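You operate a simulated robot arm through the tools that you are given. There is no shell and no other tool.

Carry out the task below with a simulated two-armed robot. There is one attempt and no reset: what you move stays moved.

## Task
Squeeze the orange half into the glass; peel in the green bowl.
Fine: leave the lever down.
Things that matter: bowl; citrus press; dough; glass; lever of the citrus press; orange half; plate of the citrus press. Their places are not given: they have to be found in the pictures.

Only the result counts: the job must be done as asked and must still hold three seconds after the hand-in. Knocking over, shifting, dropping, spilling or breaking anything else fails it.

## Robot
Two 7-joint arms with two-finger parallel grippers on one trunk that stands fixed in place. Base frame: the origin is at the foot of the trunk, x ahead of it, y to its left, z up. Units: mm, rad, N and s.
The left shoulder is at [80, 131, 947], the right one opposite. With the tool pointing down near the work surface each hand reaches from about 400 to 860 mm from the base axis, measured 20 degrees to its own side. Payload 1.57 kg a hand.
The tool frame of a hand sits at the grasp point between the pads (the TCP): z along the fingers, y along the line on which they close. The tips reach 30 mm beyond it. The gripper opens to 110 mm. The fingers are 24 mm wide and 12 mm thick; the gripper's body (48 by 112 mm) begins 78 mm behind the TCP.
Orientation is told as [roll, pitch, yaw] about the base's x, y, z axes, in that order, counted from this pose: with the fingers straight down and closing along the base's y, the tool's x points along the base's -x, its y along +y and its z along -z.

## Interface
- The arms move only by the tool move_arm. It takes "left_steps", "right_steps" or both (then of equal length, played together; a hand with none holds still); each is a list of rows, each an object of numbers (a shift or turn left out is 0, a gripper value left out holds the last): "dx", "dy", "dz": the shift along the tool's x, y, z in mm; "ax", "ay", "az": the turn, a rotation vector about the tool's x, y, z in degrees; "hand": the finger opening in mm, from 0 to 110. In form: [{"dx": .., "dy": .., "dz": .., "ax": .., "ay": .., "az": .., "hand": ..}, ...]. A call has 1 to 20 rows; each row is the pose to reach, as a shift and turn from the pose commanded when the call began, along the tool's axes at that moment. Rows are played at 5 a second. More than 50 mm and 0.15 rad between two rows, or a gripper value outside its range, and nothing of the call is played. A pose out of reach is approached as far as the arm can. The call stops where the force on the tool passes 40 N (or 10 N more than at its start, if that is more) or the arm is blocked; 0.2 s more then pass. Each finger travels about 108 mm/s and halts on what it meets, pressing with about 21 N; the grip force reading is that of the motor and also rises with nothing between the fingers. The clock runs only during rows and for 0.2 s after the last one: add rows that repeat a pose to give the fingers time. It gives the time, the measured TCP pose, the force on the tool (base axes), the opening and the grip force at its end, in the units of the frame above (readings bear some noise), with the torque about the TCP (base axes, N m) and any sound that the robot's microphone picked up.
- Cameras (640 x 400 px; columns grow to the right, rows downward): "scene" is now at [-51.9, 19.7, 1424.7]; the picture's right is [0.20, -0.98, 0.00], its down [-0.51, -0.10, -0.85] and it looks along [0.84, 0.17, -0.52] (base axes); focal length 295 px, centre (320, 200). "left" rides on the left gripper at [70, -16, -141] in its tool frame; the picture's right is [0.23, 0.97, 0.00], its down [-0.86, 0.20, -0.48] and it looks along [-0.47, 0.11, 0.88] (tool axes); focal length 222 px, centre (320, 200). "right" rides on the right gripper at [70, 16, -141] in its tool frame; the picture's right is [-0.23, 0.97, 0.00], its down [-0.86, -0.20, -0.48] and it looks along [-0.47, -0.11, 0.88] (tool axes); focal length 222 px, centre (320, 200).
- snapshot(camera): a new picture of that camera. It takes no simulated time.
- aim_head(pan, tilt): turns the head with the scene camera to pan (to the left, within 1.902 rad either way) and tilt (down, from -0.506 to 1.204), counted from straight ahead of the robot. It gives what a move gives.
- locate(camera, pixels): for up to 12 pixels [column, row] of the newest picture of that camera ("zoom" is the newest enlarged one), the place [x, y, z] in the base frame of the surface seen there, good to about 2 mm. It takes no simulated time.
- zoom(camera, box): a new picture of the part [left, top, right, bottom] of that camera's present view, enlarged. It takes no simulated time.
- job_done(): hands the job in; it is judged then, once.

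Leave the grippers open and the arms clear of the work at the hand-in unless told otherwise.

The tools are called after "Emit:" as a command line: name --argument value ..., lists and objects as JSON in quotes. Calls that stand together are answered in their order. move_arm: Moves the arms, as the interface text tells. Its arguments: {"type":"object","properties":{"left_steps":{"type":"array","items":{"type":"object","properties":{"dx":{"type":"number"},"dy":{"type":"number"},"dz":{"type":"number"},"ax":{"type":"number"},"ay":{"type":"number"},"az":{"type":"number"},"hand":{"type":"number"}}}},"right_steps":{"type":"array","items":{"type":"object","properties":{"dx":{"type":"number"},"dy":{"type":"number"},"dz":{"type":"number"},"ax":{"type":"number"},"ay":{"type":"number"},"az":{"type":"number"},"hand":{"type":"number"}}}}},"required":[]} The other tools are called the same way: aim_head (pan, tilt) turns the head that bears the scene camera; snapshot (camera) takes a picture; locate (camera, pixels) gives the place of the surface under pixels of a picture; zoom (camera, box) takes an enlarged picture of a part of a camera's view; job_done () hands the job in.

At the start:

```text
time: 0.0
left_tool_pos: [459.9, 332.2, 1279.6]
left_orientation: [0.0, 0.0, 0.0]
left_contact_force: [0.1, 1.1, 0.4]
left_ft_torque: [0.03, 0.05, -0.01]
left_width: 110.1
left_gripper_force: 0.0
right_tool_pos: [497.6, -115.9, 1295.4]
right_orientation: [-0.001, 0.002, 0.001]
right_contact_force: [-0.5, -0.1, 0.5]
right_ft_torque: [0.01, -0.01, 0.01]
right_width: 110.0
right_gripper_force: 0.1
head pan, tilt: [0.197, 0.546]
```

scene: 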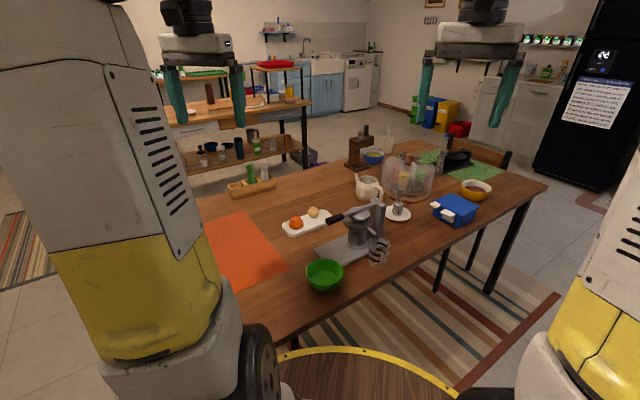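
right: 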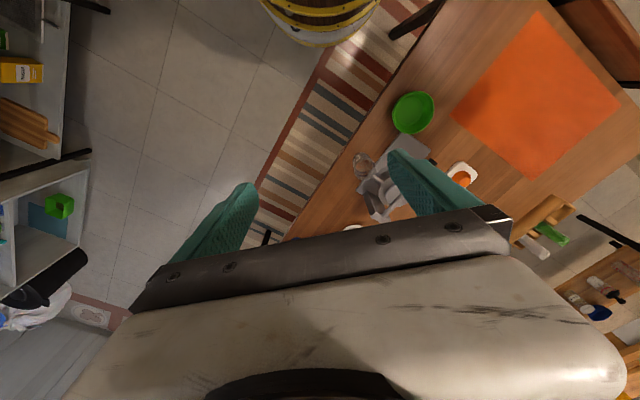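
left: 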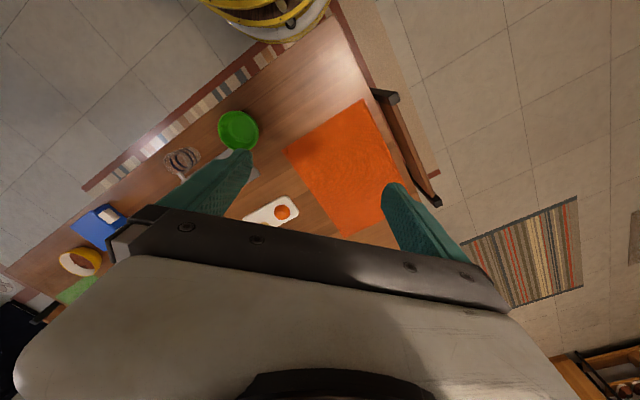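

I see the citrus press around (360, 235), the glass at (378, 252), the green bowl at (324, 274), and the plate with the orange half and dough at (305, 220). I'll zoom in on these.

Emit:
zoom --camera "scene" --box '[260, 170, 420, 300]'

Emit:
zoom --camera "left" --box '[140, 90, 340, 240]'

Emit:
zoom --camera "right" --box '[320, 80, 500, 240]'

```text
3.08 times, centred on (340, 235) of scene
```

zoom: 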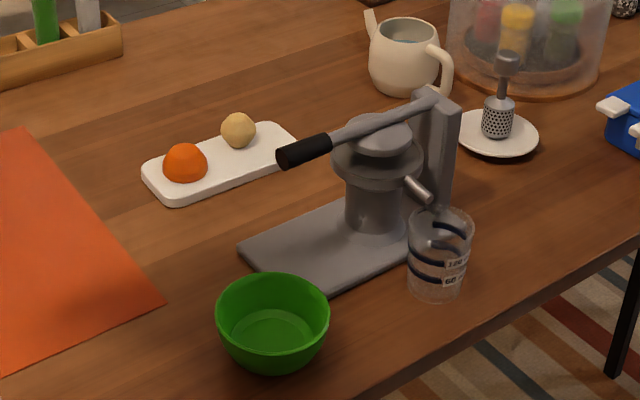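

```text
2.67 times, centred on (240, 165) of left
```

zoom: 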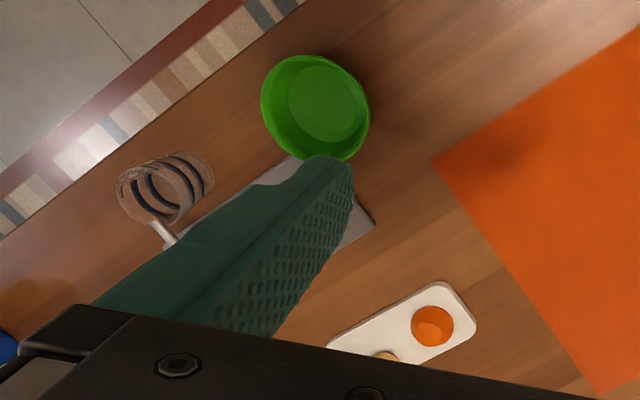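

```text
2.50 times, centred on (410, 160) of right
```

zoom: 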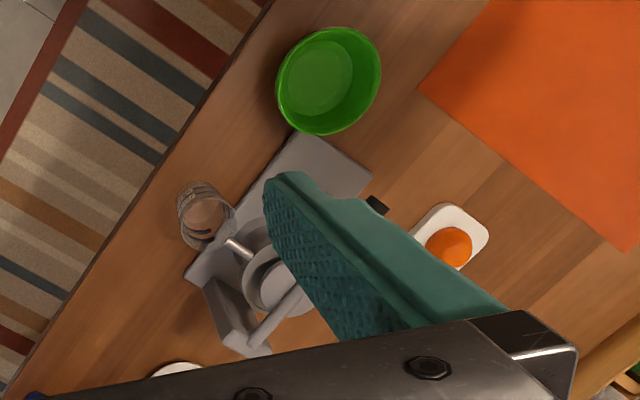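

The press's lever seems to be down with its black handle toward the small tray; the spout points toward the glass. I'll read positions of the key points with a fresh scene zoom.

Emit:
zoom --camera "scene" --box '[310, 185, 410, 280]'

```text
4.21 times, centred on (360, 232) of scene
```

zoom: 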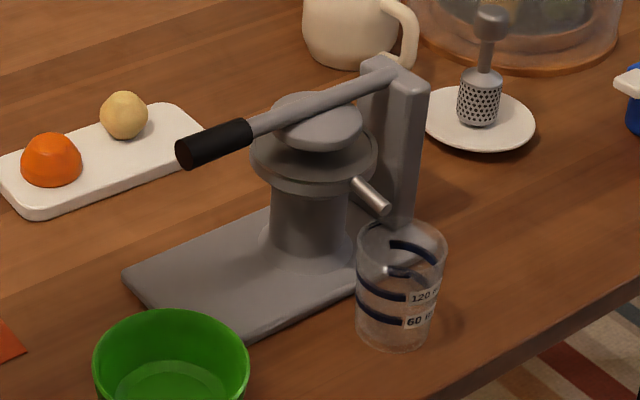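

Emit:
locate --camera "zoom" --pixels '[[185, 152], [215, 140], [245, 130], [320, 102], [395, 75], [290, 105], [310, 145], [255, 150], [375, 150], [385, 208], [358, 185], [410, 85]]'

Emit:
locate --camera "zoom" --pixels '[[50, 140], [50, 183], [22, 165], [82, 165], [124, 95], [124, 137], [125, 280], [255, 335], [5, 180], [35, 213], [205, 135], [170, 107]]'

Emit:
locate --camera "zoom" --pixels '[[358, 235], [400, 222], [446, 240], [400, 260], [395, 348], [360, 325], [95, 360], [248, 360], [170, 310], [170, 390], [270, 215], [360, 300]]'

```text
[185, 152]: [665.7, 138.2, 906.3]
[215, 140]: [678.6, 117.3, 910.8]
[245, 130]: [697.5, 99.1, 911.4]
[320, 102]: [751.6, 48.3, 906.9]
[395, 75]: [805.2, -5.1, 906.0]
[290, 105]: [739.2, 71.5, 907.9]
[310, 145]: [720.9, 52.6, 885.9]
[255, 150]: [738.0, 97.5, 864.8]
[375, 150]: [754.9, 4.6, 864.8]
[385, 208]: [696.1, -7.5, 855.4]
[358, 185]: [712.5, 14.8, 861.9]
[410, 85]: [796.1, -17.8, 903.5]
```

```text
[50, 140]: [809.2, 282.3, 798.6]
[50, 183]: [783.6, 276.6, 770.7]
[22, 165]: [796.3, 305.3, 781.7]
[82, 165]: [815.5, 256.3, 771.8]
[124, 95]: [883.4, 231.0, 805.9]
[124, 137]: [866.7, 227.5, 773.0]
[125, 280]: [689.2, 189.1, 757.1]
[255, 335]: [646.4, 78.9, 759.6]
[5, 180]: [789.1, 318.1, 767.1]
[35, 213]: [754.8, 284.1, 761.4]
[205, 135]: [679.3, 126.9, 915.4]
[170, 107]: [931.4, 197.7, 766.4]
```

```text
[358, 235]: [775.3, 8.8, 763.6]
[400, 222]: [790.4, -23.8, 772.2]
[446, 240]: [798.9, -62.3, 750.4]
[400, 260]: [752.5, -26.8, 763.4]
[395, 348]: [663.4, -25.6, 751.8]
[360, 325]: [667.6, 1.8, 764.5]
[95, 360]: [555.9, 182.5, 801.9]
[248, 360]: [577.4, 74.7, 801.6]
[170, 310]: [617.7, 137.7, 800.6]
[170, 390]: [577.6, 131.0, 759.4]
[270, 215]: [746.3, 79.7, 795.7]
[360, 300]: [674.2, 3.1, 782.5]
```

Table top is at about z=750. The press cup is near (745, 51, 865), the hinge near (800, -10, 905) and the lever handle end near (665, 140, 908). I'll bring the left hand above the press so its camera looks down on the press and the glass.

Emit:
move_arm --left_steps '[{"dx": -20, "dy": -30, "dz": 25}, {"dx": -40, "dy": -60, "dz": 50}, {"dx": -60, "dy": -90, "dz": 75}, {"dx": -80, "dy": -120, "dz": 100}, {"dx": -100, "dy": -150, "dz": 125}, {"dx": -120, "dy": -180, "dz": 150}, {"dx": -140, "dy": -210, "dz": 175}, {"dx": -160, "dy": -240, "dz": 200}, {"dx": -180, "dy": -270, "dz": 220}, {"dx": -180, "dy": -270, "dz": 220}]'

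Emit:
snapshot --camera "left"

Emit:
zoom --camera "left" --box '[220, 120, 400, 260]'

```text
time: 2.2
left_tool_pos: [639.7, 61.7, 1058.1]
left_orientation: [0.0, -0.001, -0.001]
left_contact_force: [-0.1, 0.4, 0.0]
left_ft_torque: [0.02, -0.02, -0.02]
left_width: 109.8
left_gripper_force: 0.1
right_tool_pos: [498.8, -115.8, 1295.7]
right_orientation: [-0.002, 0.0, 0.001]
right_contact_force: [-0.4, -0.5, -0.5]
right_ft_torque: [-0.05, 0.0, 0.03]
right_width: 110.1
right_gripper_force: 0.1
head pan, tilt: [0.197, 0.546]
```

```text
taken
```

left: 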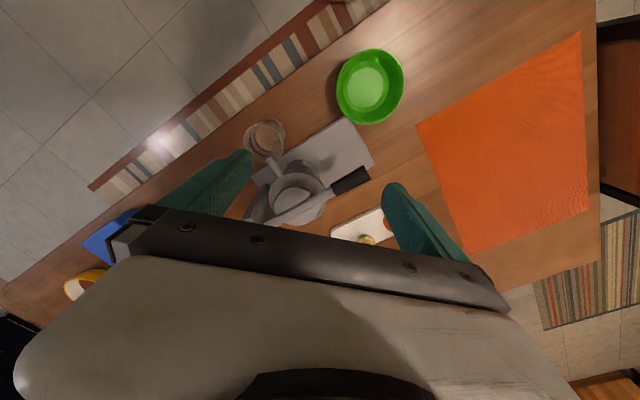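

```text
2.86 times, centred on (310, 190) of left
```

zoom: 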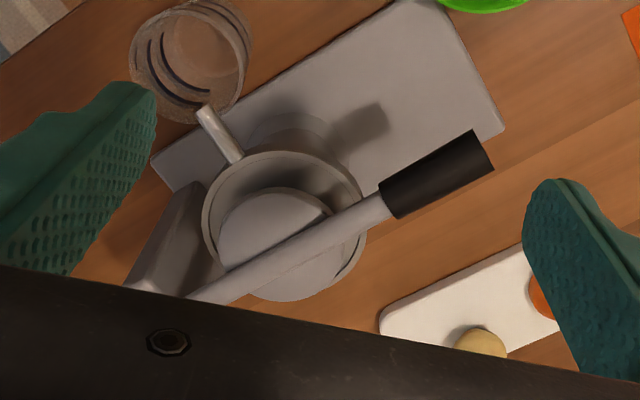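

I have a clear top view: spout tip at zoom (205,110), glass rim around (190,60), lever over the cup. I'll locate these points.

Emit:
locate --camera "zoom" --pixels '[[203, 108], [215, 125], [235, 155], [180, 120], [132, 60], [190, 5], [247, 60], [190, 30], [238, 95], [155, 105], [220, 60], [160, 35]]'

Emit:
locate --camera "zoom" --pixels '[[488, 152], [440, 174], [390, 200], [320, 238], [250, 275], [205, 225], [360, 180], [280, 152], [270, 230], [240, 185], [180, 230], [345, 280]]'

Emit:
locate --camera "zoom" --pixels '[[152, 160], [505, 130], [420, 3], [300, 295], [140, 285], [482, 332], [545, 290], [385, 318], [225, 240], [325, 205], [285, 195], [160, 200]]'

```text
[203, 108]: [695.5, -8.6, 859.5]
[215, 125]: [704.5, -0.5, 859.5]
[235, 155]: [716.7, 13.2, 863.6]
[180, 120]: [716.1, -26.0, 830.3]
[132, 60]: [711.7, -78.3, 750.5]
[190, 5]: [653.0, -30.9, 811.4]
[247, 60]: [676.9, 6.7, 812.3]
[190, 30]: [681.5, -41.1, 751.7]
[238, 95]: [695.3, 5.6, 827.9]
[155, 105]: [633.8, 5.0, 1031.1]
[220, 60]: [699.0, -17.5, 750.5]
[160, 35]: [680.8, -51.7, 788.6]
```

```text
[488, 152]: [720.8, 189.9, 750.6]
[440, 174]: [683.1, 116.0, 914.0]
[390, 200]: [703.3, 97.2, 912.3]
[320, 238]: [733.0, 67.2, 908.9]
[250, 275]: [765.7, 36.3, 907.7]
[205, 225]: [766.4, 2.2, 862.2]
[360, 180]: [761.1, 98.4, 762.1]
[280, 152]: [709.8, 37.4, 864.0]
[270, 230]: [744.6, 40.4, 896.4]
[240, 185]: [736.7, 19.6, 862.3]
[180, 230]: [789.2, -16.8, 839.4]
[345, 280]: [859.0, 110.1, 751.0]
```

```text
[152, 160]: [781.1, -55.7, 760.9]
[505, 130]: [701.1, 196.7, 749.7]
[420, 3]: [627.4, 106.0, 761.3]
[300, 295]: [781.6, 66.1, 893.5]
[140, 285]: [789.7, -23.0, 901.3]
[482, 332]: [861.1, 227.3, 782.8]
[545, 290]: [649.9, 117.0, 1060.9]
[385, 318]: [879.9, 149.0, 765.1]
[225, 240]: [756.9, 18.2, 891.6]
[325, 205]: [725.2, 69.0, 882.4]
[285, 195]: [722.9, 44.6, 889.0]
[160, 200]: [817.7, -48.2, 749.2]
```

The glass (centre about (683,-27), rim z 830) already stands under the spout tip (695,-9,859). The lever runs from the hinge near (803,-3) to the black handle at (680,118,~905). I'll clear the left hand to the left and turn the right hand so its fingers point horizontally across the lever, ready to grip the handle.

Emit:
move_arm --left_steps '[{"dx": 13, "dy": 45, "dz": -7}, {"dx": 27, "dy": 89, "dz": -14}, {"dx": 40, "dy": 134, "dz": -21}, {"dx": 53, "dy": 179, "dz": -28}, {"dx": 67, "dy": 223, "dz": -35}, {"dx": 80, "dy": 268, "dz": -42}, {"dx": 80, "dy": 268, "dz": -42}, {"dx": 80, "dy": 268, "dz": -42}, {"dx": 80, "dy": 268, "dz": -42}, {"dx": 80, "dy": 268, "dz": -42}, {"dx": 80, "dy": 268, "dz": -42}, {"dx": 80, "dy": 268, "dz": -42}, {"dx": 80, "dy": 268, "dz": -42}, {"dx": 80, "dy": 268, "dz": -42}, {"dx": 80, "dy": 268, "dz": -42}, {"dx": 80, "dy": 268, "dz": -42}, {"dx": 80, "dy": 268, "dz": -42}, {"dx": 80, "dy": 268, "dz": -42}, {"dx": 80, "dy": 268, "dz": -42}]' --right_steps '[{"dx": -4.3, "dy": 6.1, "dz": 10.3, "ax": 2.2, "ay": -5.31, "az": -5.31}, {"dx": -8.6, "dy": 12.2, "dz": 20.5, "ax": 4.4, "ay": -10.62, "az": -10.62}, {"dx": -12.9, "dy": 18.3, "dz": 30.8, "ax": 6.6, "ay": -15.93, "az": -15.93}, {"dx": -17.3, "dy": 24.4, "dz": 41.1, "ax": 8.8, "ay": -21.24, "az": -21.24}, {"dx": -21.6, "dy": 30.5, "dz": 51.3, "ax": 11.0, "ay": -26.55, "az": -26.55}, {"dx": -25.9, "dy": 36.6, "dz": 61.6, "ax": 13.2, "ay": -31.86, "az": -31.86}, {"dx": -30.2, "dy": 42.7, "dz": 71.8, "ax": 15.4, "ay": -37.17, "az": -37.17}, {"dx": -34.5, "dy": 48.8, "dz": 82.1, "ax": 17.6, "ay": -42.48, "az": -42.48}, {"dx": -38.8, "dy": 54.9, "dz": 92.4, "ax": 19.8, "ay": -47.79, "az": -47.79}, {"dx": -43.2, "dy": 61.1, "dz": 102.6, "ax": 22.0, "ay": -53.1, "az": -53.1}, {"dx": -47.5, "dy": 67.2, "dz": 112.9, "ax": 24.2, "ay": -58.41, "az": -58.41}, {"dx": -51.8, "dy": 73.3, "dz": 123.2, "ax": 26.4, "ay": -63.72, "az": -63.72}, {"dx": -56.1, "dy": 79.4, "dz": 133.4, "ax": 28.6, "ay": -69.03, "az": -69.03}, {"dx": -60.4, "dy": 85.5, "dz": 143.7, "ax": 30.8, "ay": -74.34, "az": -74.34}, {"dx": -64.7, "dy": 91.6, "dz": 153.9, "ax": 33.0, "ay": -79.65, "az": -79.65}, {"dx": -69.1, "dy": 97.7, "dz": 164.2, "ax": 35.2, "ay": -84.96, "az": -84.96}, {"dx": -73.4, "dy": 103.8, "dz": 174.5, "ax": 37.4, "ay": -90.27, "az": -90.27}, {"dx": -77.7, "dy": 109.9, "dz": 184.7, "ax": 39.6, "ay": -95.58, "az": -95.58}, {"dx": -82, "dy": 116, "dz": 195, "ax": 41.8, "ay": -100.9, "az": -100.9}]'

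Emit:
snapshot --camera "scene"

Emit:
snapshot --camera "right"

```text
time: 6.2
left_tool_pos: [560.6, 329.3, 1104.8]
left_orientation: [0.0, 0.0, -0.002]
left_contact_force: [-0.5, 0.3, -0.6]
left_ft_torque: [0.03, -0.04, -0.03]
left_width: 110.0
left_gripper_force: 0.0
right_tool_pos: [583.6, -3.6, 1119.7]
right_orientation: [-1.56, 0.002, 2.363]
right_contact_force: [-0.4, 0.4, 0.9]
right_ft_torque: [0.01, -0.01, -0.07]
right_width: 110.1
right_gripper_force: 0.1
right hand out of reach, approached as far as the arm can: row 13, 14, 19
head pan, tilt: [0.197, 0.546]
```

```text
taken
```

scene: 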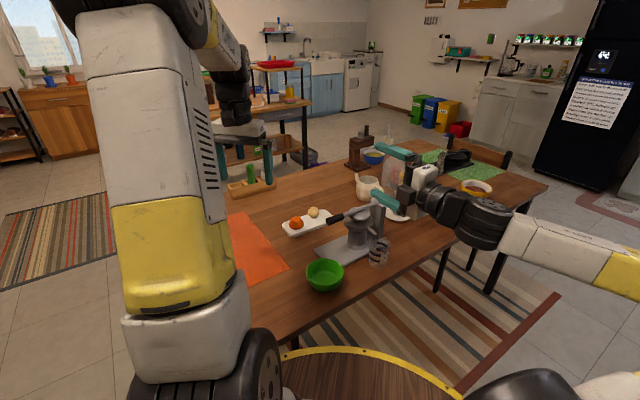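

```text
taken
```

right: 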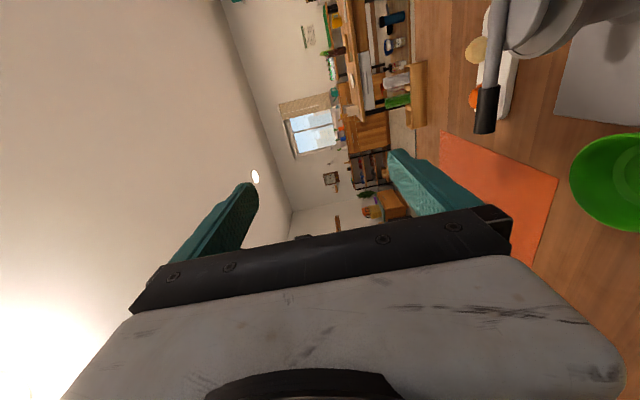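

The right hand is turned horizontally as wanted (roll -90°, yaw 135°), only slightly short of its target. I'll lower it to about 120 mm short of the handle and check reach.

Emit:
move_arm --right_steps '[{"dx": -3, "dy": 40, "dz": 7}, {"dx": -6, "dy": 80, "dz": 14}, {"dx": -10, "dy": 120, "dz": 21}, {"dx": -13, "dy": 160, "dz": 28}, {"dx": -16, "dy": 195, "dz": 34}, {"dx": -16, "dy": 195, "dz": 34}]'

Emit:
snapshot --camera "scene"

Emit:
snapshot --camera "right"

```text
time: 7.6
left_tool_pos: [561.6, 329.5, 1104.3]
left_orientation: [0.001, 0.0, -0.001]
left_contact_force: [0.0, -0.4, 0.0]
left_ft_torque: [0.02, -0.01, 0.01]
left_width: 110.0
left_gripper_force: 0.0
right_tool_pos: [623.8, -17.1, 1059.4]
right_orientation: [-1.477, 0.0, 2.39]
right_contact_force: [0.2, -0.1, -0.3]
right_ft_torque: [0.0, -0.04, 0.03]
right_width: 109.9
right_gripper_force: 0.1
right hand out of reach, approached as far as the arm can: row 1, 2, 3, 4, 5, 6
head pan, tilt: [0.197, 0.546]
```

```text
taken
```

scene: 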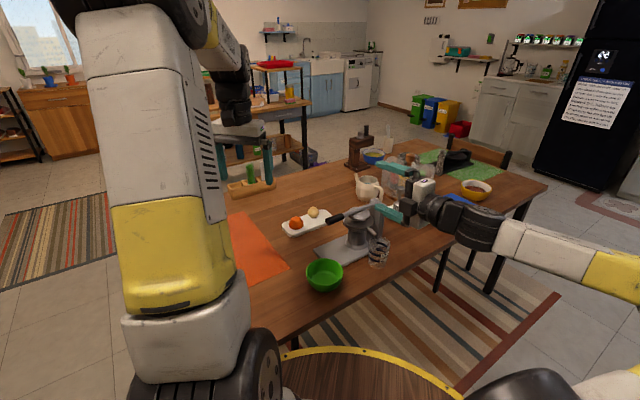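

```text
taken
```

right: 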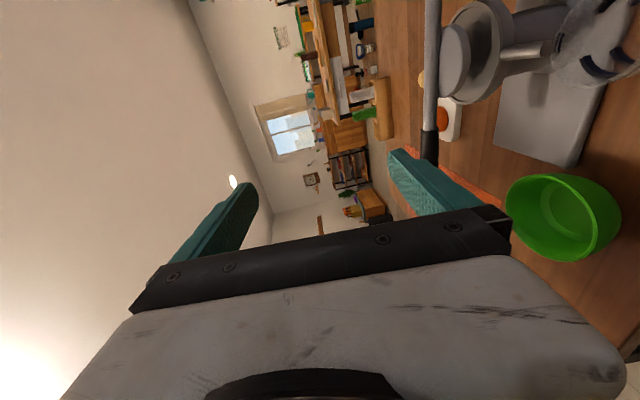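

The right arm can't go lower in this sideways-rolled pose (all rows out of reach). I'll back it up to the previous pose and then use a different hand posture (fingers sloping down under the lever).

Emit:
move_arm --right_steps '[{"dx": 3, "dy": -40, "dz": -7}, {"dx": 6, "dy": -80, "dz": -14}, {"dx": 10, "dy": -120, "dz": -21}, {"dx": 13, "dy": -160, "dz": -28}, {"dx": 16, "dy": -195, "dz": -34}, {"dx": 16, "dy": -195, "dz": -34}]'

```text
time: 9.0
left_tool_pos: [561.1, 328.4, 1104.8]
left_orientation: [-0.001, 0.001, 0.0]
left_contact_force: [0.1, 1.0, -0.2]
left_ft_torque: [0.01, 0.0, -0.06]
left_width: 110.2
left_gripper_force: 0.1
right_tool_pos: [625.0, -40.8, 1251.7]
right_orientation: [-1.475, 0.0, 2.39]
right_contact_force: [0.2, 0.3, -0.1]
right_ft_torque: [0.0, 0.0, -0.01]
right_width: 110.2
right_gripper_force: 0.1
head pan, tilt: [0.197, 0.546]
```

Steps are relative to the reached pose, good. I'll now turn the right hand so its fingers slope 45° down along the (+x,+y) direction, close the fingers into a rod, and come down to z≈1060.

Emit:
move_arm --right_steps '[{"dx": -5.2, "dy": 14.5, "dz": 3, "ax": -2.27, "ay": 2.49, "az": 6.68, "hand": 80}, {"dx": -10.3, "dy": 29.1, "dz": 6, "ax": -4.55, "ay": 4.97, "az": 13.36, "hand": 50}, {"dx": -15.5, "dy": 43.6, "dz": 9, "ax": -6.82, "ay": 7.46, "az": 20.04, "hand": 20}, {"dx": -20.7, "dy": 58.2, "dz": 12, "ax": -9.1, "ay": 9.95, "az": 26.72, "hand": 0}, {"dx": -25.8, "dy": 72.7, "dz": 15, "ax": -11.37, "ay": 12.43, "az": 33.4, "hand": 0}, {"dx": -31, "dy": 87.3, "dz": 18, "ax": -13.65, "ay": 14.92, "az": 40.08, "hand": 0}, {"dx": -36.2, "dy": 101.8, "dz": 21, "ax": -15.92, "ay": 17.41, "az": 46.75, "hand": 0}, {"dx": -41.4, "dy": 116.4, "dz": 24, "ax": -18.2, "ay": 19.9, "az": 53.43, "hand": 0}, {"dx": -46.5, "dy": 130.9, "dz": 27, "ax": -20.47, "ay": 22.38, "az": 60.11, "hand": 0}, {"dx": -51.7, "dy": 145.5, "dz": 30, "ax": -22.75, "ay": 24.87, "az": 66.79, "hand": 0}, {"dx": -56.9, "dy": 160, "dz": 33, "ax": -25.02, "ay": 27.36, "az": 73.47, "hand": 0}, {"dx": -62, "dy": 174.6, "dz": 36, "ax": -27.3, "ay": 29.84, "az": 80.15, "hand": 0}, {"dx": -67.2, "dy": 189.1, "dz": 38.9, "ax": -29.57, "ay": 32.33, "az": 86.83, "hand": 0}, {"dx": -67.2, "dy": 189.1, "dz": 38.9, "ax": -29.57, "ay": 32.33, "az": 86.83, "hand": 0}]'

Emit:
snapshot --camera "scene"

Emit:
snapshot --camera "right"

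```text
time: 12.0
left_tool_pos: [561.8, 327.4, 1104.4]
left_orientation: [0.002, 0.0, 0.0]
left_contact_force: [-0.2, -0.5, 0.1]
left_ft_torque: [-0.01, 0.01, -0.01]
left_width: 110.1
left_gripper_force: 0.1
right_tool_pos: [590.0, 17.0, 1058.6]
right_orientation: [-0.002, -0.785, 0.782]
right_contact_force: [-0.4, -1.5, 0.8]
right_ft_torque: [0.01, -0.02, 0.01]
right_width: 0.1
right_gripper_force: 20.7
head pan, tilt: [0.197, 0.546]
```

```text
taken
```

scene: 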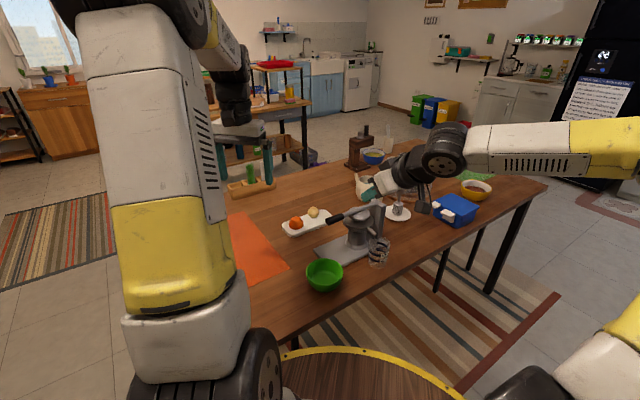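

```text
taken
```

right: 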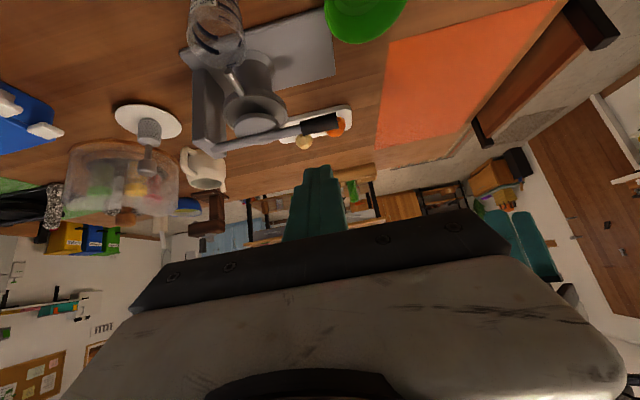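

The hand is now correctly oriented. I'll slide the closed fingers down along their own axis to a spot beneath the handle (tips pass under the lever about 30 mm below it).

Emit:
move_arm --right_steps '[{"dx": 14, "dy": 0, "dz": 38}, {"dx": 28, "dy": 0, "dz": 76}, {"dx": 42, "dy": 0, "dz": 114}, {"dx": 56.4, "dy": 0.7, "dz": 152.4}, {"dx": 56.4, "dy": 0.7, "dz": 172}, {"dx": 56.4, "dy": 0.7, "dz": 192}, {"dx": 56.4, "dy": 0.7, "dz": 212}, {"dx": 56.4, "dy": 0.7, "dz": 232.4}, {"dx": 56.4, "dy": 0.7, "dz": 232.4}]'

Emit:
zoom --camera "scene" --box '[280, 150, 460, 290]'

Emit:
snapshot --camera "right"

```text
time: 14.0
left_tool_pos: [560.9, 328.0, 1105.7]
left_orientation: [0.001, 0.0, 0.0]
left_contact_force: [0.7, -0.2, 0.1]
left_ft_torque: [0.0, 0.0, 0.0]
left_width: 110.0
left_gripper_force: 0.1
right_tool_pos: [627.8, 0.4, 867.4]
right_orientation: [0.001, -0.784, 0.789]
right_contact_force: [0.4, 0.3, 0.2]
right_ft_torque: [-0.01, 0.0, -0.02]
right_width: 0.1
right_gripper_force: 20.5
right hand out of reach, approached as far as the arm can: row 1, 2, 3, 4, 5, 6, 7, 8, 9
head pan, tilt: [0.197, 0.546]
```

```text
2.86 times, centred on (370, 220) of scene
```

zoom: 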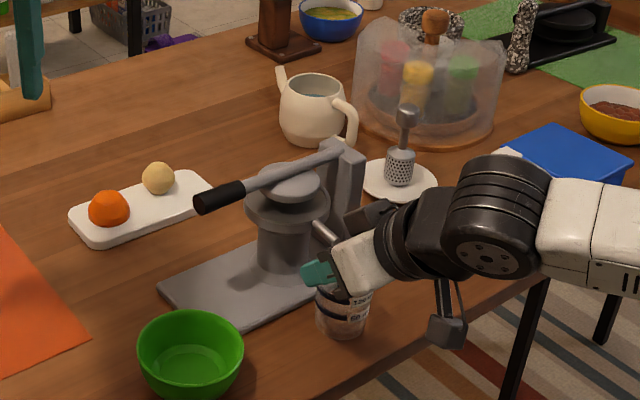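

```text
taken
```

right: 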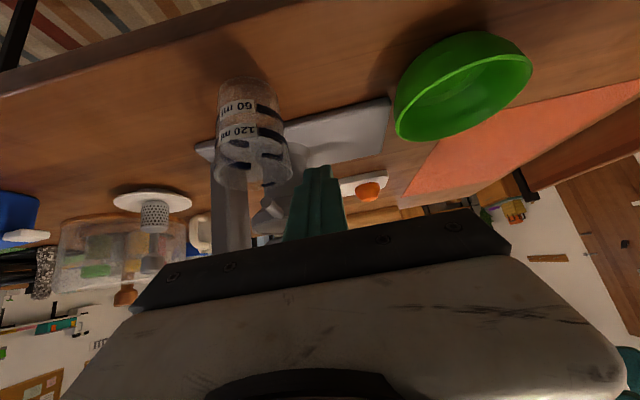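

The arm could not reach there and ended up at (628,0,867), close to but not touching the glass. I'll raise the right hand straight up and away; the left arm suits the lever better.

Emit:
move_arm --right_steps '[{"dx": -21, "dy": 0, "dz": -21}, {"dx": -49, "dy": 0, "dz": -49}, {"dx": -77, "dy": 0, "dz": -77}, {"dx": -106, "dy": 0, "dz": -106}, {"dx": -141, "dy": 0, "dz": -141}, {"dx": -170, "dy": 0, "dz": -170}, {"dx": -200, "dy": 0, "dz": -200}]'

Emit:
snapshot --camera "scene"

```text
time: 15.6
left_tool_pos: [560.6, 328.9, 1105.0]
left_orientation: [-0.001, -0.001, 0.001]
left_contact_force: [0.3, 0.4, 0.6]
left_ft_torque: [0.02, 0.04, -0.03]
left_width: 109.8
left_gripper_force: 0.0
right_tool_pos: [625.0, 6.2, 1155.6]
right_orientation: [-0.001, -0.785, 0.789]
right_contact_force: [0.1, 0.7, 0.3]
right_ft_torque: [-0.01, 0.01, 0.06]
right_width: 0.6
right_gripper_force: 20.4
right hand out of reach, approached as far as the arm can: row 3, 4, 5
head pan, tilt: [0.197, 0.546]
```

```text
taken
```

scene: 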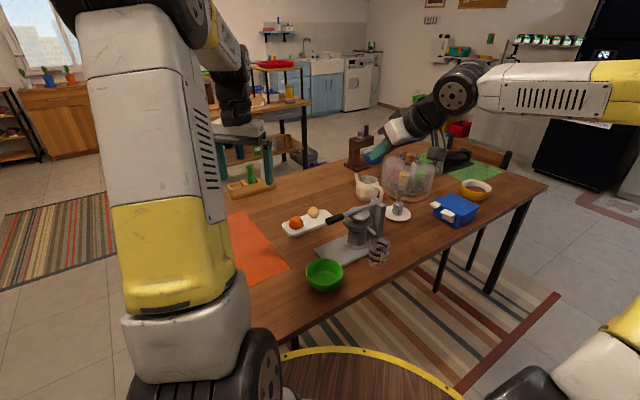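

I'll return the right hand to its downward pose off to the right, and bring the left hand in with fingers sloping 45° down along the lever toward the hinge, 100 mm short of the handle, closing direction across the lever.

Emit:
move_arm --right_steps '[{"dx": 14.9, "dy": -7.2, "dz": -31.5, "ax": 2.2, "ay": 5.32, "az": 5.32}, {"dx": 29.8, "dy": -14.3, "dz": -63, "ax": 4.41, "ay": 10.65, "az": 10.65}, {"dx": 44.6, "dy": -21.5, "dz": -94.5, "ax": 6.62, "ay": 15.97, "az": 15.97}, {"dx": 59.5, "dy": -28.7, "dz": -126, "ax": 8.82, "ay": 21.3, "az": 21.3}, {"dx": 74.4, "dy": -35.8, "dz": -157.5, "ax": 11.03, "ay": 26.62, "az": 26.62}, {"dx": 89.3, "dy": -43, "dz": -189, "ax": 13.24, "ay": 31.95, "az": 31.95}, {"dx": 104, "dy": -50, "dz": -220.5, "ax": 15.44, "ay": 37.27, "az": 37.27}, {"dx": 119, "dy": -57.3, "dz": -252, "ax": 17.65, "ay": 42.6, "az": 42.6}, {"dx": 119, "dy": -57.3, "dz": -252, "ax": 17.65, "ay": 42.6, "az": 42.6}]' --left_steps '[{"dx": -8.8, "dy": -20, "dz": 16.3, "ax": 2.2, "ay": -5.32, "az": 5.32}, {"dx": -17.5, "dy": -40, "dz": 32.5, "ax": 4.41, "ay": -10.65, "az": 10.65}, {"dx": -26.3, "dy": -60, "dz": 48.8, "ax": 6.62, "ay": -15.97, "az": 15.97}, {"dx": -35, "dy": -80, "dz": 65, "ax": 8.82, "ay": -21.3, "az": 21.3}, {"dx": -43.8, "dy": -100, "dz": 81.3, "ax": 11.03, "ay": -26.62, "az": 26.62}, {"dx": -52.5, "dy": -120, "dz": 97.5, "ax": 13.24, "ay": -31.95, "az": 31.95}, {"dx": -61.3, "dy": -140, "dz": 113.8, "ax": 15.44, "ay": -37.27, "az": 37.27}, {"dx": -70, "dy": -160, "dz": 130, "ax": 17.65, "ay": -42.6, "az": 42.6}, {"dx": -70, "dy": -160, "dz": 130, "ax": 17.65, "ay": -42.6, "az": 42.6}]'

Emit:
snapshot --camera "scene"

Emit:
snapshot --camera "left"

```text
time: 17.6
left_tool_pos: [632.2, 169.6, 971.2]
left_orientation: [0.002, -0.786, -0.788]
left_contact_force: [0.1, 0.1, 0.4]
left_ft_torque: [0.01, 0.01, -0.03]
left_width: 110.1
left_gripper_force: 0.1
right_tool_pos: [480.8, -220.6, 1246.4]
right_orientation: [-0.001, -0.001, 0.0]
right_contact_force: [-0.7, 0.3, 0.4]
right_ft_torque: [0.02, 0.02, 0.01]
right_width: 0.0
right_gripper_force: 21.2
head pan, tilt: [0.197, 0.546]
```

```text
taken
```

scene: 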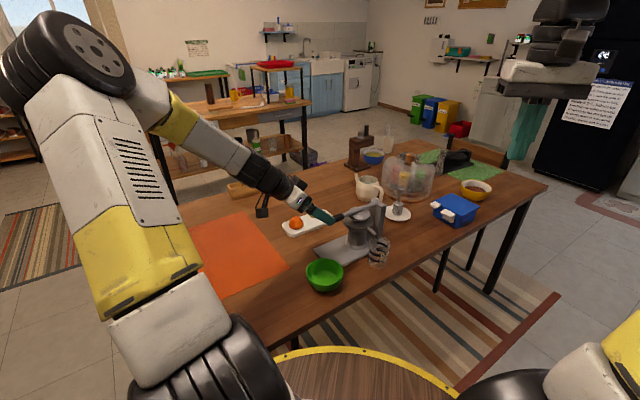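

```text
taken
```

left: 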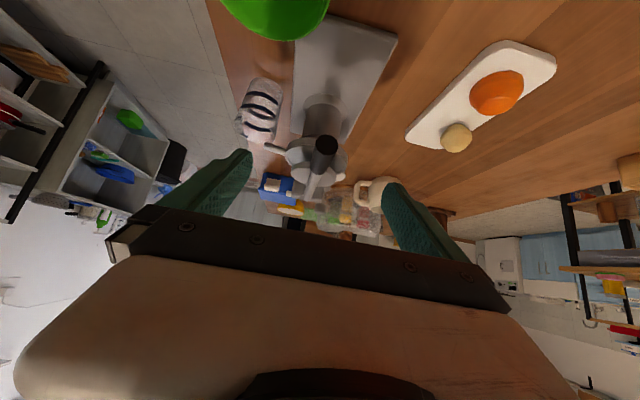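

The handle end shows at (325,146), centered between the fingers. I'll locate the handle to fine-tune.

Emit:
zoom --camera "left" --box '[240, 80, 400, 220]'

Emit:
locate --camera "left" --pixels '[[325, 145], [325, 160], [318, 170], [314, 190], [317, 142], [334, 148], [500, 92], [460, 136]]'

```text
2.86 times, centred on (320, 150) of left
```

zoom: 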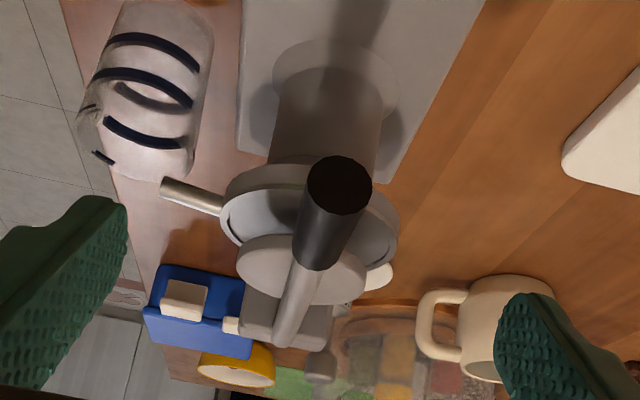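

```text
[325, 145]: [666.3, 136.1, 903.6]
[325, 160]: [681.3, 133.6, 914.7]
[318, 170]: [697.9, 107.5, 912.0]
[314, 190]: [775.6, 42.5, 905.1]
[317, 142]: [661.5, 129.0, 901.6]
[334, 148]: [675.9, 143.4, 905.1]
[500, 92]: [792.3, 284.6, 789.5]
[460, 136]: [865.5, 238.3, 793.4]
```

Handle axis end is at (666,137,903), radius ~10. I'll advance 96 mm along the fingers and close on the handle.

Emit:
move_arm --left_steps '[{"dx": 0, "dy": 0, "dz": 32}, {"dx": -1, "dy": 1, "dz": 64}, {"dx": -1, "dy": 1, "dz": 96}, {"dx": -1, "dy": 1, "dz": 96, "hand": 60}, {"dx": -1, "dy": 1, "dz": 96, "hand": 5}, {"dx": -1, "dy": 1, "dz": 96, "hand": 5}, {"dx": -1, "dy": 1, "dz": 96, "hand": 5}, {"dx": -1, "dy": 1, "dz": 96, "hand": 5}]'

Emit:
zoom --camera "scene" --box '[270, 160, 430, 280]'

```text
time: 19.4
left_tool_pos: [681.4, 123.6, 905.8]
left_orientation: [0.003, -0.786, -0.781]
left_contact_force: [14.2, 8.1, 0.5]
left_ft_torque: [-0.2, -0.48, -0.12]
left_width: 28.7
left_gripper_force: 21.4
right_tool_pos: [482.3, -221.1, 1247.0]
right_orientation: [0.002, 0.0, -0.002]
right_contact_force: [0.0, 0.7, 0.0]
right_ft_torque: [0.0, -0.01, -0.04]
right_width: 0.2
right_gripper_force: 21.5
head pan, tilt: [0.197, 0.546]
```

```text
3.33 times, centred on (350, 220) of scene
```

zoom: 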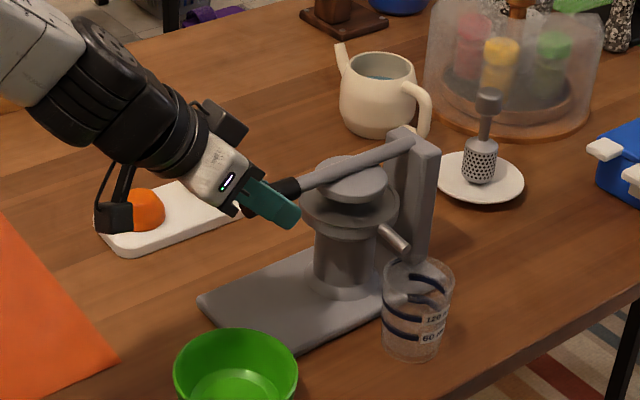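

Width 28.7 with a ~16 N sideways force along (+x,+y): only the far finger is touching. I'll shift 3 mm along +y of the tool so both pads meet the handle.

Emit:
move_arm --left_steps '[{"dy": 1.5}, {"dy": 3}, {"dy": 3}, {"dy": 3}]'

```text
time: 20.4
left_tool_pos: [680.9, 123.7, 904.8]
left_orientation: [-0.002, -0.784, -0.786]
left_contact_force: [2.0, 5.2, 9.9]
left_ft_torque: [-0.11, -0.05, -0.01]
left_width: 28.6
left_gripper_force: 21.3
right_tool_pos: [481.7, -219.8, 1247.7]
right_orientation: [-0.001, 0.0, 0.0]
right_contact_force: [0.0, -0.6, -0.3]
right_ft_torque: [0.0, 0.04, -0.01]
right_width: 0.2
right_gripper_force: 20.8
head pan, tilt: [0.197, 0.546]
```

Both pads now hold the handle (28.6 mm). I'll test-lift the lever by 10° along its arc.

Emit:
move_arm --left_steps '[{"dx": -5.7, "dz": -5.2}, {"dx": -11.4, "dz": -10.4}, {"dx": -17.5, "dz": -15.1}, {"dx": -23.6, "dz": -19.8}, {"dx": -23.6, "dz": -19.8}]'

Emit:
zoom --camera "scene" --box '[270, 160, 430, 280]'

```text
time: 21.6
left_tool_pos: [683.0, 122.1, 936.1]
left_orientation: [-0.002, -0.784, -0.784]
left_contact_force: [-1.1, 3.3, -3.1]
left_ft_torque: [0.45, 0.5, 0.14]
left_width: 28.9
left_gripper_force: 20.6
right_tool_pos: [481.5, -221.3, 1246.5]
right_orientation: [0.001, -0.001, -0.001]
right_contact_force: [0.5, -0.2, -0.1]
right_ft_torque: [0.02, 0.02, -0.04]
right_width: 0.0
right_gripper_force: 21.1
head pan, tilt: [0.197, 0.546]
```

```text
3.33 times, centred on (350, 220) of scene
```

zoom: 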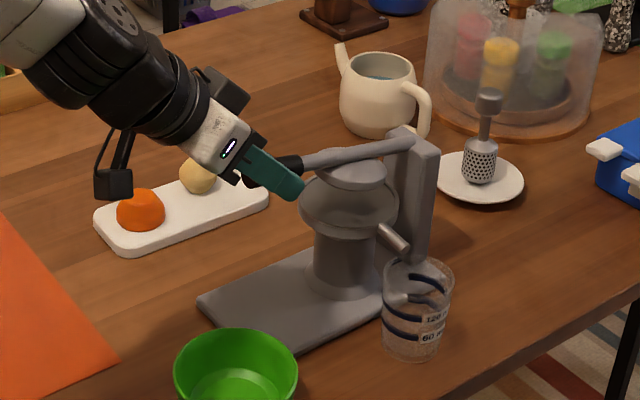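

It lifts easily (about 3 N). I'll continue the arc to 45°.

Emit:
move_arm --left_steps '[{"dx": -9.3, "dz": -6}, {"dx": -18.3, "dz": -11.2}, {"dx": -28, "dz": -16}, {"dx": -38, "dz": -20.2}, {"dx": -48, "dz": -23.7}, {"dx": -58.5, "dz": -26.7}, {"dx": -69, "dz": -29}, {"dx": -79.7, "dz": -30.6}, {"dx": -90.4, "dz": -31.6}, {"dx": -101.2, "dz": -32}, {"dx": -101.2, "dz": -32}]'

Emit:
zoom --camera "scene" --box '[270, 140, 430, 280]'

```text
time: 24.0
left_tool_pos: [717.7, 87.1, 1029.7]
left_orientation: [0.0, -0.785, -0.785]
left_contact_force: [-5.1, -3.0, -4.4]
left_ft_torque: [0.46, 0.41, -0.09]
left_width: 29.0
left_gripper_force: 21.2
right_tool_pos: [481.3, -222.2, 1246.0]
right_orientation: [0.0, 0.002, 0.0]
right_contact_force: [-0.6, 0.5, 0.0]
right_ft_torque: [-0.03, 0.01, 0.02]
right_width: 0.0
right_gripper_force: 20.3
head pan, tilt: [0.197, 0.546]
```

```text
2.86 times, centred on (350, 210) of scene
```

zoom: 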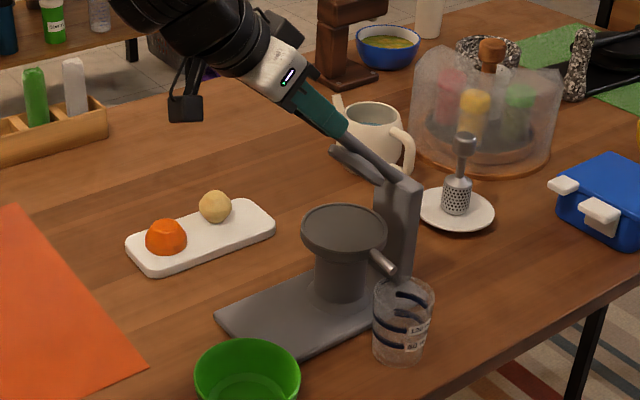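

The lever swings up fine and the cup is exposed. I'll continue from 45° to 80°.

Emit:
move_arm --left_steps '[{"dx": -10.8, "dz": 0.5}, {"dx": -21.6, "dz": 1.4}, {"dx": -32, "dz": 3}, {"dx": -42.7, "dz": 5.3}, {"dx": -53, "dz": 8.4}, {"dx": -63.3, "dz": 11.9}, {"dx": -73, "dz": 16}, {"dx": -83, "dz": 20.8}, {"dx": -92, "dz": 26}, {"dx": -101.3, "dz": 32}, {"dx": -101.3, "dz": 32}]'

Emit:
zoom --camera "scene" --box '[270, 120, 430, 280]'

```text
time: 26.4
left_tool_pos: [784.2, 20.0, 1078.6]
left_orientation: [0.001, -0.785, -0.787]
left_contact_force: [-6.1, -2.3, -0.1]
left_ft_torque: [0.33, 0.24, -0.16]
left_width: 28.9
left_gripper_force: 21.1
right_tool_pos: [482.1, -221.4, 1245.3]
right_orientation: [-0.001, -0.002, 0.0]
right_contact_force: [0.5, 0.2, -0.9]
right_ft_torque: [0.03, 0.01, -0.01]
right_width: 0.0
right_gripper_force: 21.2
head pan, tilt: [0.197, 0.546]
```

```text
2.50 times, centred on (350, 200) of scene
```

zoom: 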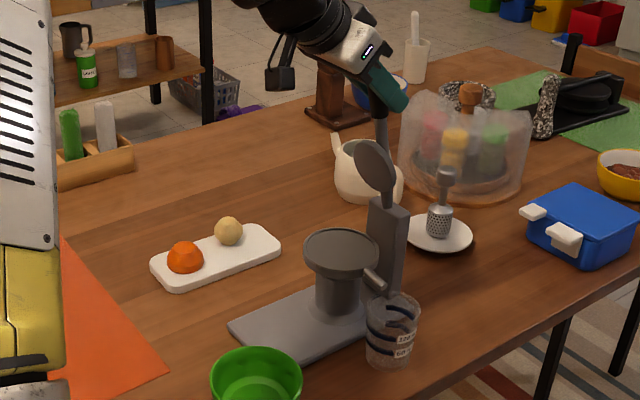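

The lever is at ~80° with little load. I'll see whether it goes past vertical (slowly, watching force).

Emit:
move_arm --left_steps '[{"dx": -6.1, "dz": 4.6}, {"dx": -12.2, "dz": 9.4}, {"dx": -18, "dz": 14.5}, {"dx": -23.6, "dz": 19.8}, {"dx": -23.6, "dz": 19.8}]'

Emit:
zoom --camera "scene" --box '[270, 120, 430, 280]'

```text
time: 27.6
left_tool_pos: [807.1, -0.0, 1081.7]
left_orientation: [0.001, -0.784, -0.785]
left_contact_force: [-5.2, -1.0, 6.3]
left_ft_torque: [0.23, 0.32, 0.03]
left_width: 28.9
left_gripper_force: 20.9
right_tool_pos: [482.5, -221.6, 1246.5]
right_orientation: [0.001, -0.001, -0.001]
right_contact_force: [0.7, 0.3, -0.1]
right_ft_torque: [-0.05, -0.01, -0.01]
right_width: 0.2
right_gripper_force: 21.0
head pan, tilt: [0.197, 0.546]
```

```text
2.50 times, centred on (350, 200) of scene
```

zoom: 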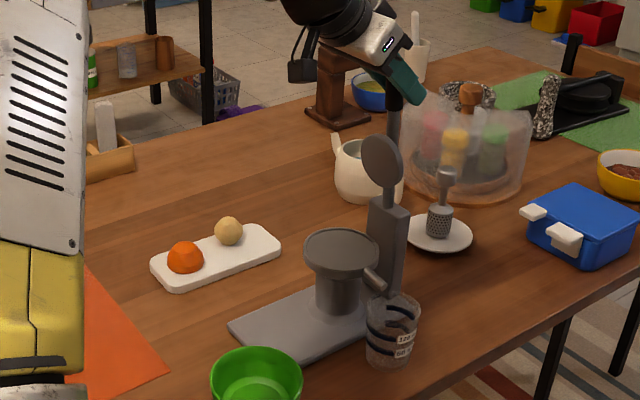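

Still free at 90°. I'll go on to about 98° slowly.

Emit:
move_arm --left_steps '[{"dx": -5.6, "dz": 5.9}, {"dx": -11, "dz": 12.2}, {"dx": -16.2, "dz": 18.6}, {"dx": -16.2, "dz": 18.6}]'

Emit:
zoom --camera "scene" --box '[270, 120, 430, 280]'

```text
time: 28.6
left_tool_pos: [824.8, -16.6, 1080.4]
left_orientation: [0.002, -0.786, -0.788]
left_contact_force: [-5.3, -4.6, 9.0]
left_ft_torque: [0.33, 0.31, -0.06]
left_width: 28.8
left_gripper_force: 21.2
right_tool_pos: [480.4, -221.0, 1246.4]
right_orientation: [-0.001, -0.002, -0.001]
right_contact_force: [-0.2, 0.2, 0.0]
right_ft_torque: [0.0, 0.01, 0.01]
right_width: 0.0
right_gripper_force: 20.7
head pan, tilt: [0.197, 0.546]
```

```text
2.50 times, centred on (350, 200) of scene
```

zoom: 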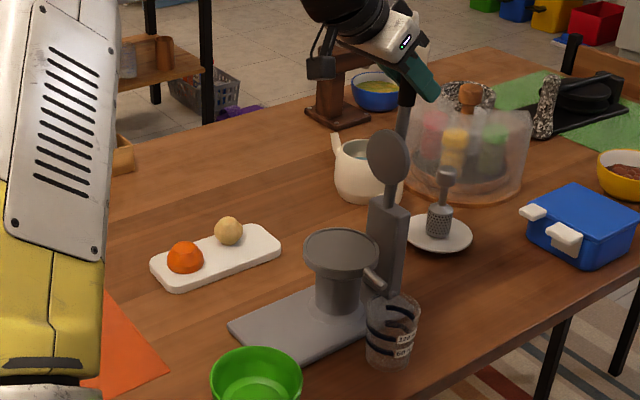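

No stop yet and loads are small. I'll probe a bit further to about 105° to find the end stop.

Emit:
move_arm --left_steps '[{"dx": -4.2, "dz": 5.8}, {"dx": -8.2, "dz": 11.8}, {"dx": -11.9, "dz": 18}, {"dx": -11.9, "dz": 18}]'

Emit:
zoom --camera "scene" --box '[270, 120, 430, 280]'

```text
time: 29.6
left_tool_pos: [838.9, -33.2, 1074.2]
left_orientation: [-0.001, -0.787, -0.785]
left_contact_force: [-3.0, -1.5, 3.7]
left_ft_torque: [0.34, 0.24, 0.1]
left_width: 28.7
left_gripper_force: 20.4
right_tool_pos: [481.0, -221.3, 1247.3]
right_orientation: [0.001, -0.001, 0.0]
right_contact_force: [1.0, 0.1, -0.1]
right_ft_torque: [0.0, 0.04, 0.0]
right_width: 0.0
right_gripper_force: 20.7
head pan, tilt: [0.197, 0.546]
```

```text
2.50 times, centred on (350, 200) of scene
```

zoom: 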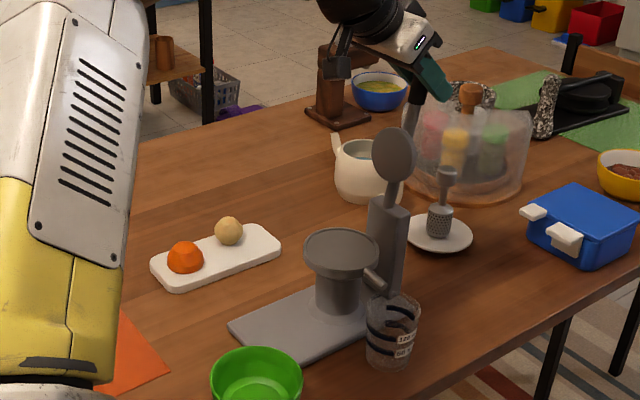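

Still no stop at 105°. I'll bring it back to about 95° (near balance), then open the fingers slightly and watch whether the lever stays.

Emit:
move_arm --left_steps '[{"dx": 6, "dz": -8.4}, {"dx": 12, "dz": -16.8}, {"dx": 17.7, "dz": -25.2}, {"dx": 17.7, "dz": -25.2}, {"dx": 17.7, "dz": -25.2, "hand": 34}, {"dx": 17.7, "dz": -25.2, "hand": 44}]'

Emit:
zoom --camera "scene" --box '[270, 120, 430, 280]'

```text
time: 31.0
left_tool_pos: [817.7, -11.6, 1081.4]
left_orientation: [0.0, -0.783, -0.784]
left_contact_force: [0.2, -0.4, 1.0]
left_ft_torque: [0.01, 0.02, 0.0]
left_width: 44.0
left_gripper_force: 0.1
right_tool_pos: [483.1, -220.0, 1246.3]
right_orientation: [0.0, 0.0, 0.002]
right_contact_force: [-0.1, -0.5, 0.1]
right_ft_torque: [-0.01, -0.01, -0.02]
right_width: 0.0
right_gripper_force: 20.6
head pan, tilt: [0.197, 0.546]
```

```text
2.50 times, centred on (350, 200) of scene
```

zoom: 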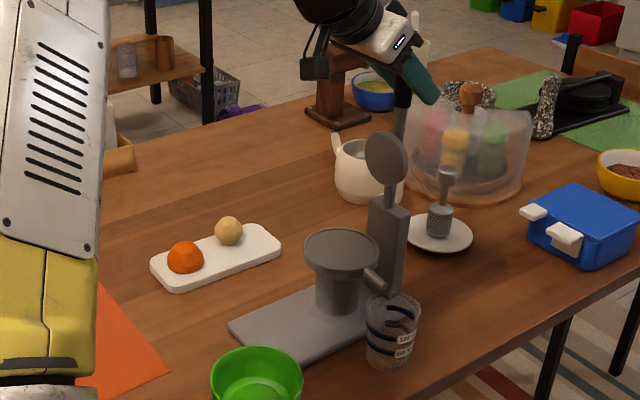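

Fingers are open to 44 mm, off the lever, which seems to be staying. I'll wait a second to see if the lever drifts.

Emit:
move_arm --left_steps '[{"dz": 0}, {"dz": 0}, {"dz": 0}, {"dz": 0}, {"dz": 0}]'

Emit:
zoom --camera "scene" --box '[270, 120, 430, 280]'

Emit:
snapshot --camera "left"

```text
time: 32.2
left_tool_pos: [817.4, -12.3, 1080.7]
left_orientation: [-0.001, -0.785, -0.785]
left_contact_force: [-0.5, 0.6, 1.0]
left_ft_torque: [-0.02, -0.01, 0.0]
left_width: 43.8
left_gripper_force: 0.0
right_tool_pos: [481.8, -220.7, 1246.7]
right_orientation: [0.001, 0.0, 0.001]
right_contact_force: [0.5, 0.5, -0.4]
right_ft_torque: [0.01, 0.01, 0.01]
right_width: 0.0
right_gripper_force: 21.0
head pan, tilt: [0.197, 0.546]
```

```text
2.50 times, centred on (350, 200) of scene
```

zoom: 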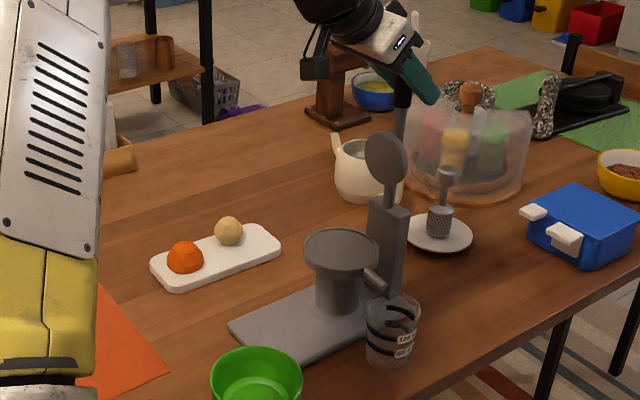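

```text
taken
```

left: 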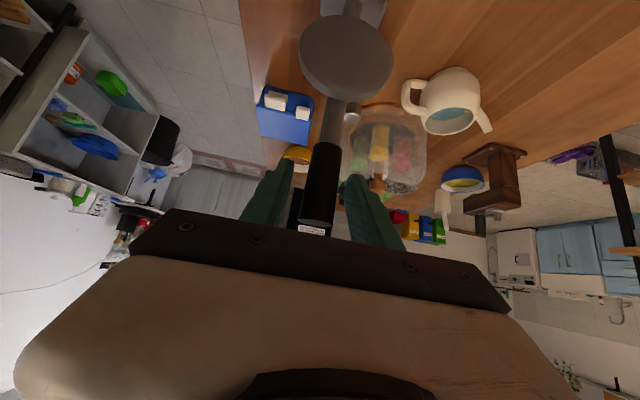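

The lever holds at ~95° on its own. I'll open the left hand fully and back it off along its fingers.

Emit:
move_arm --left_steps '[{"dz": 0, "hand": 90}, {"dz": -30, "hand": 110}, {"dz": -70}, {"dz": -110}, {"dz": -150}, {"dz": -150}]'

Emit:
zoom --camera "scene" --box '[310, 150, 410, 270]'

Emit:
snapshot --camera "left"

```text
time: 33.6
left_tool_pos: [740.6, 64.0, 1186.0]
left_orientation: [0.0, -0.786, -0.785]
left_contact_force: [0.1, -0.1, -0.6]
left_ft_torque: [0.02, 0.01, 0.0]
left_width: 110.0
left_gripper_force: 0.1
right_tool_pos: [481.7, -221.4, 1247.3]
right_orientation: [0.0, -0.001, 0.001]
right_contact_force: [0.0, 0.3, -0.7]
right_ft_torque: [0.02, -0.02, -0.03]
right_width: 0.0
right_gripper_force: 21.5
head pan, tilt: [0.197, 0.546]
```

```text
3.33 times, centred on (360, 210) of scene
```

zoom: 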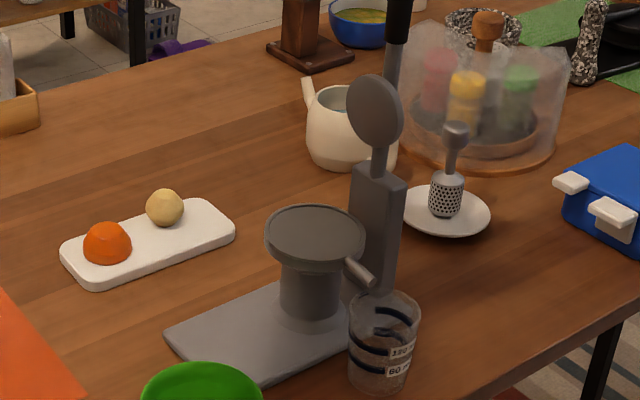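

```text
taken
```

left: 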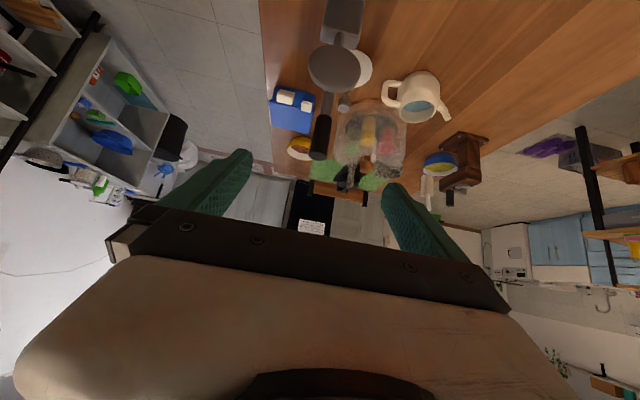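

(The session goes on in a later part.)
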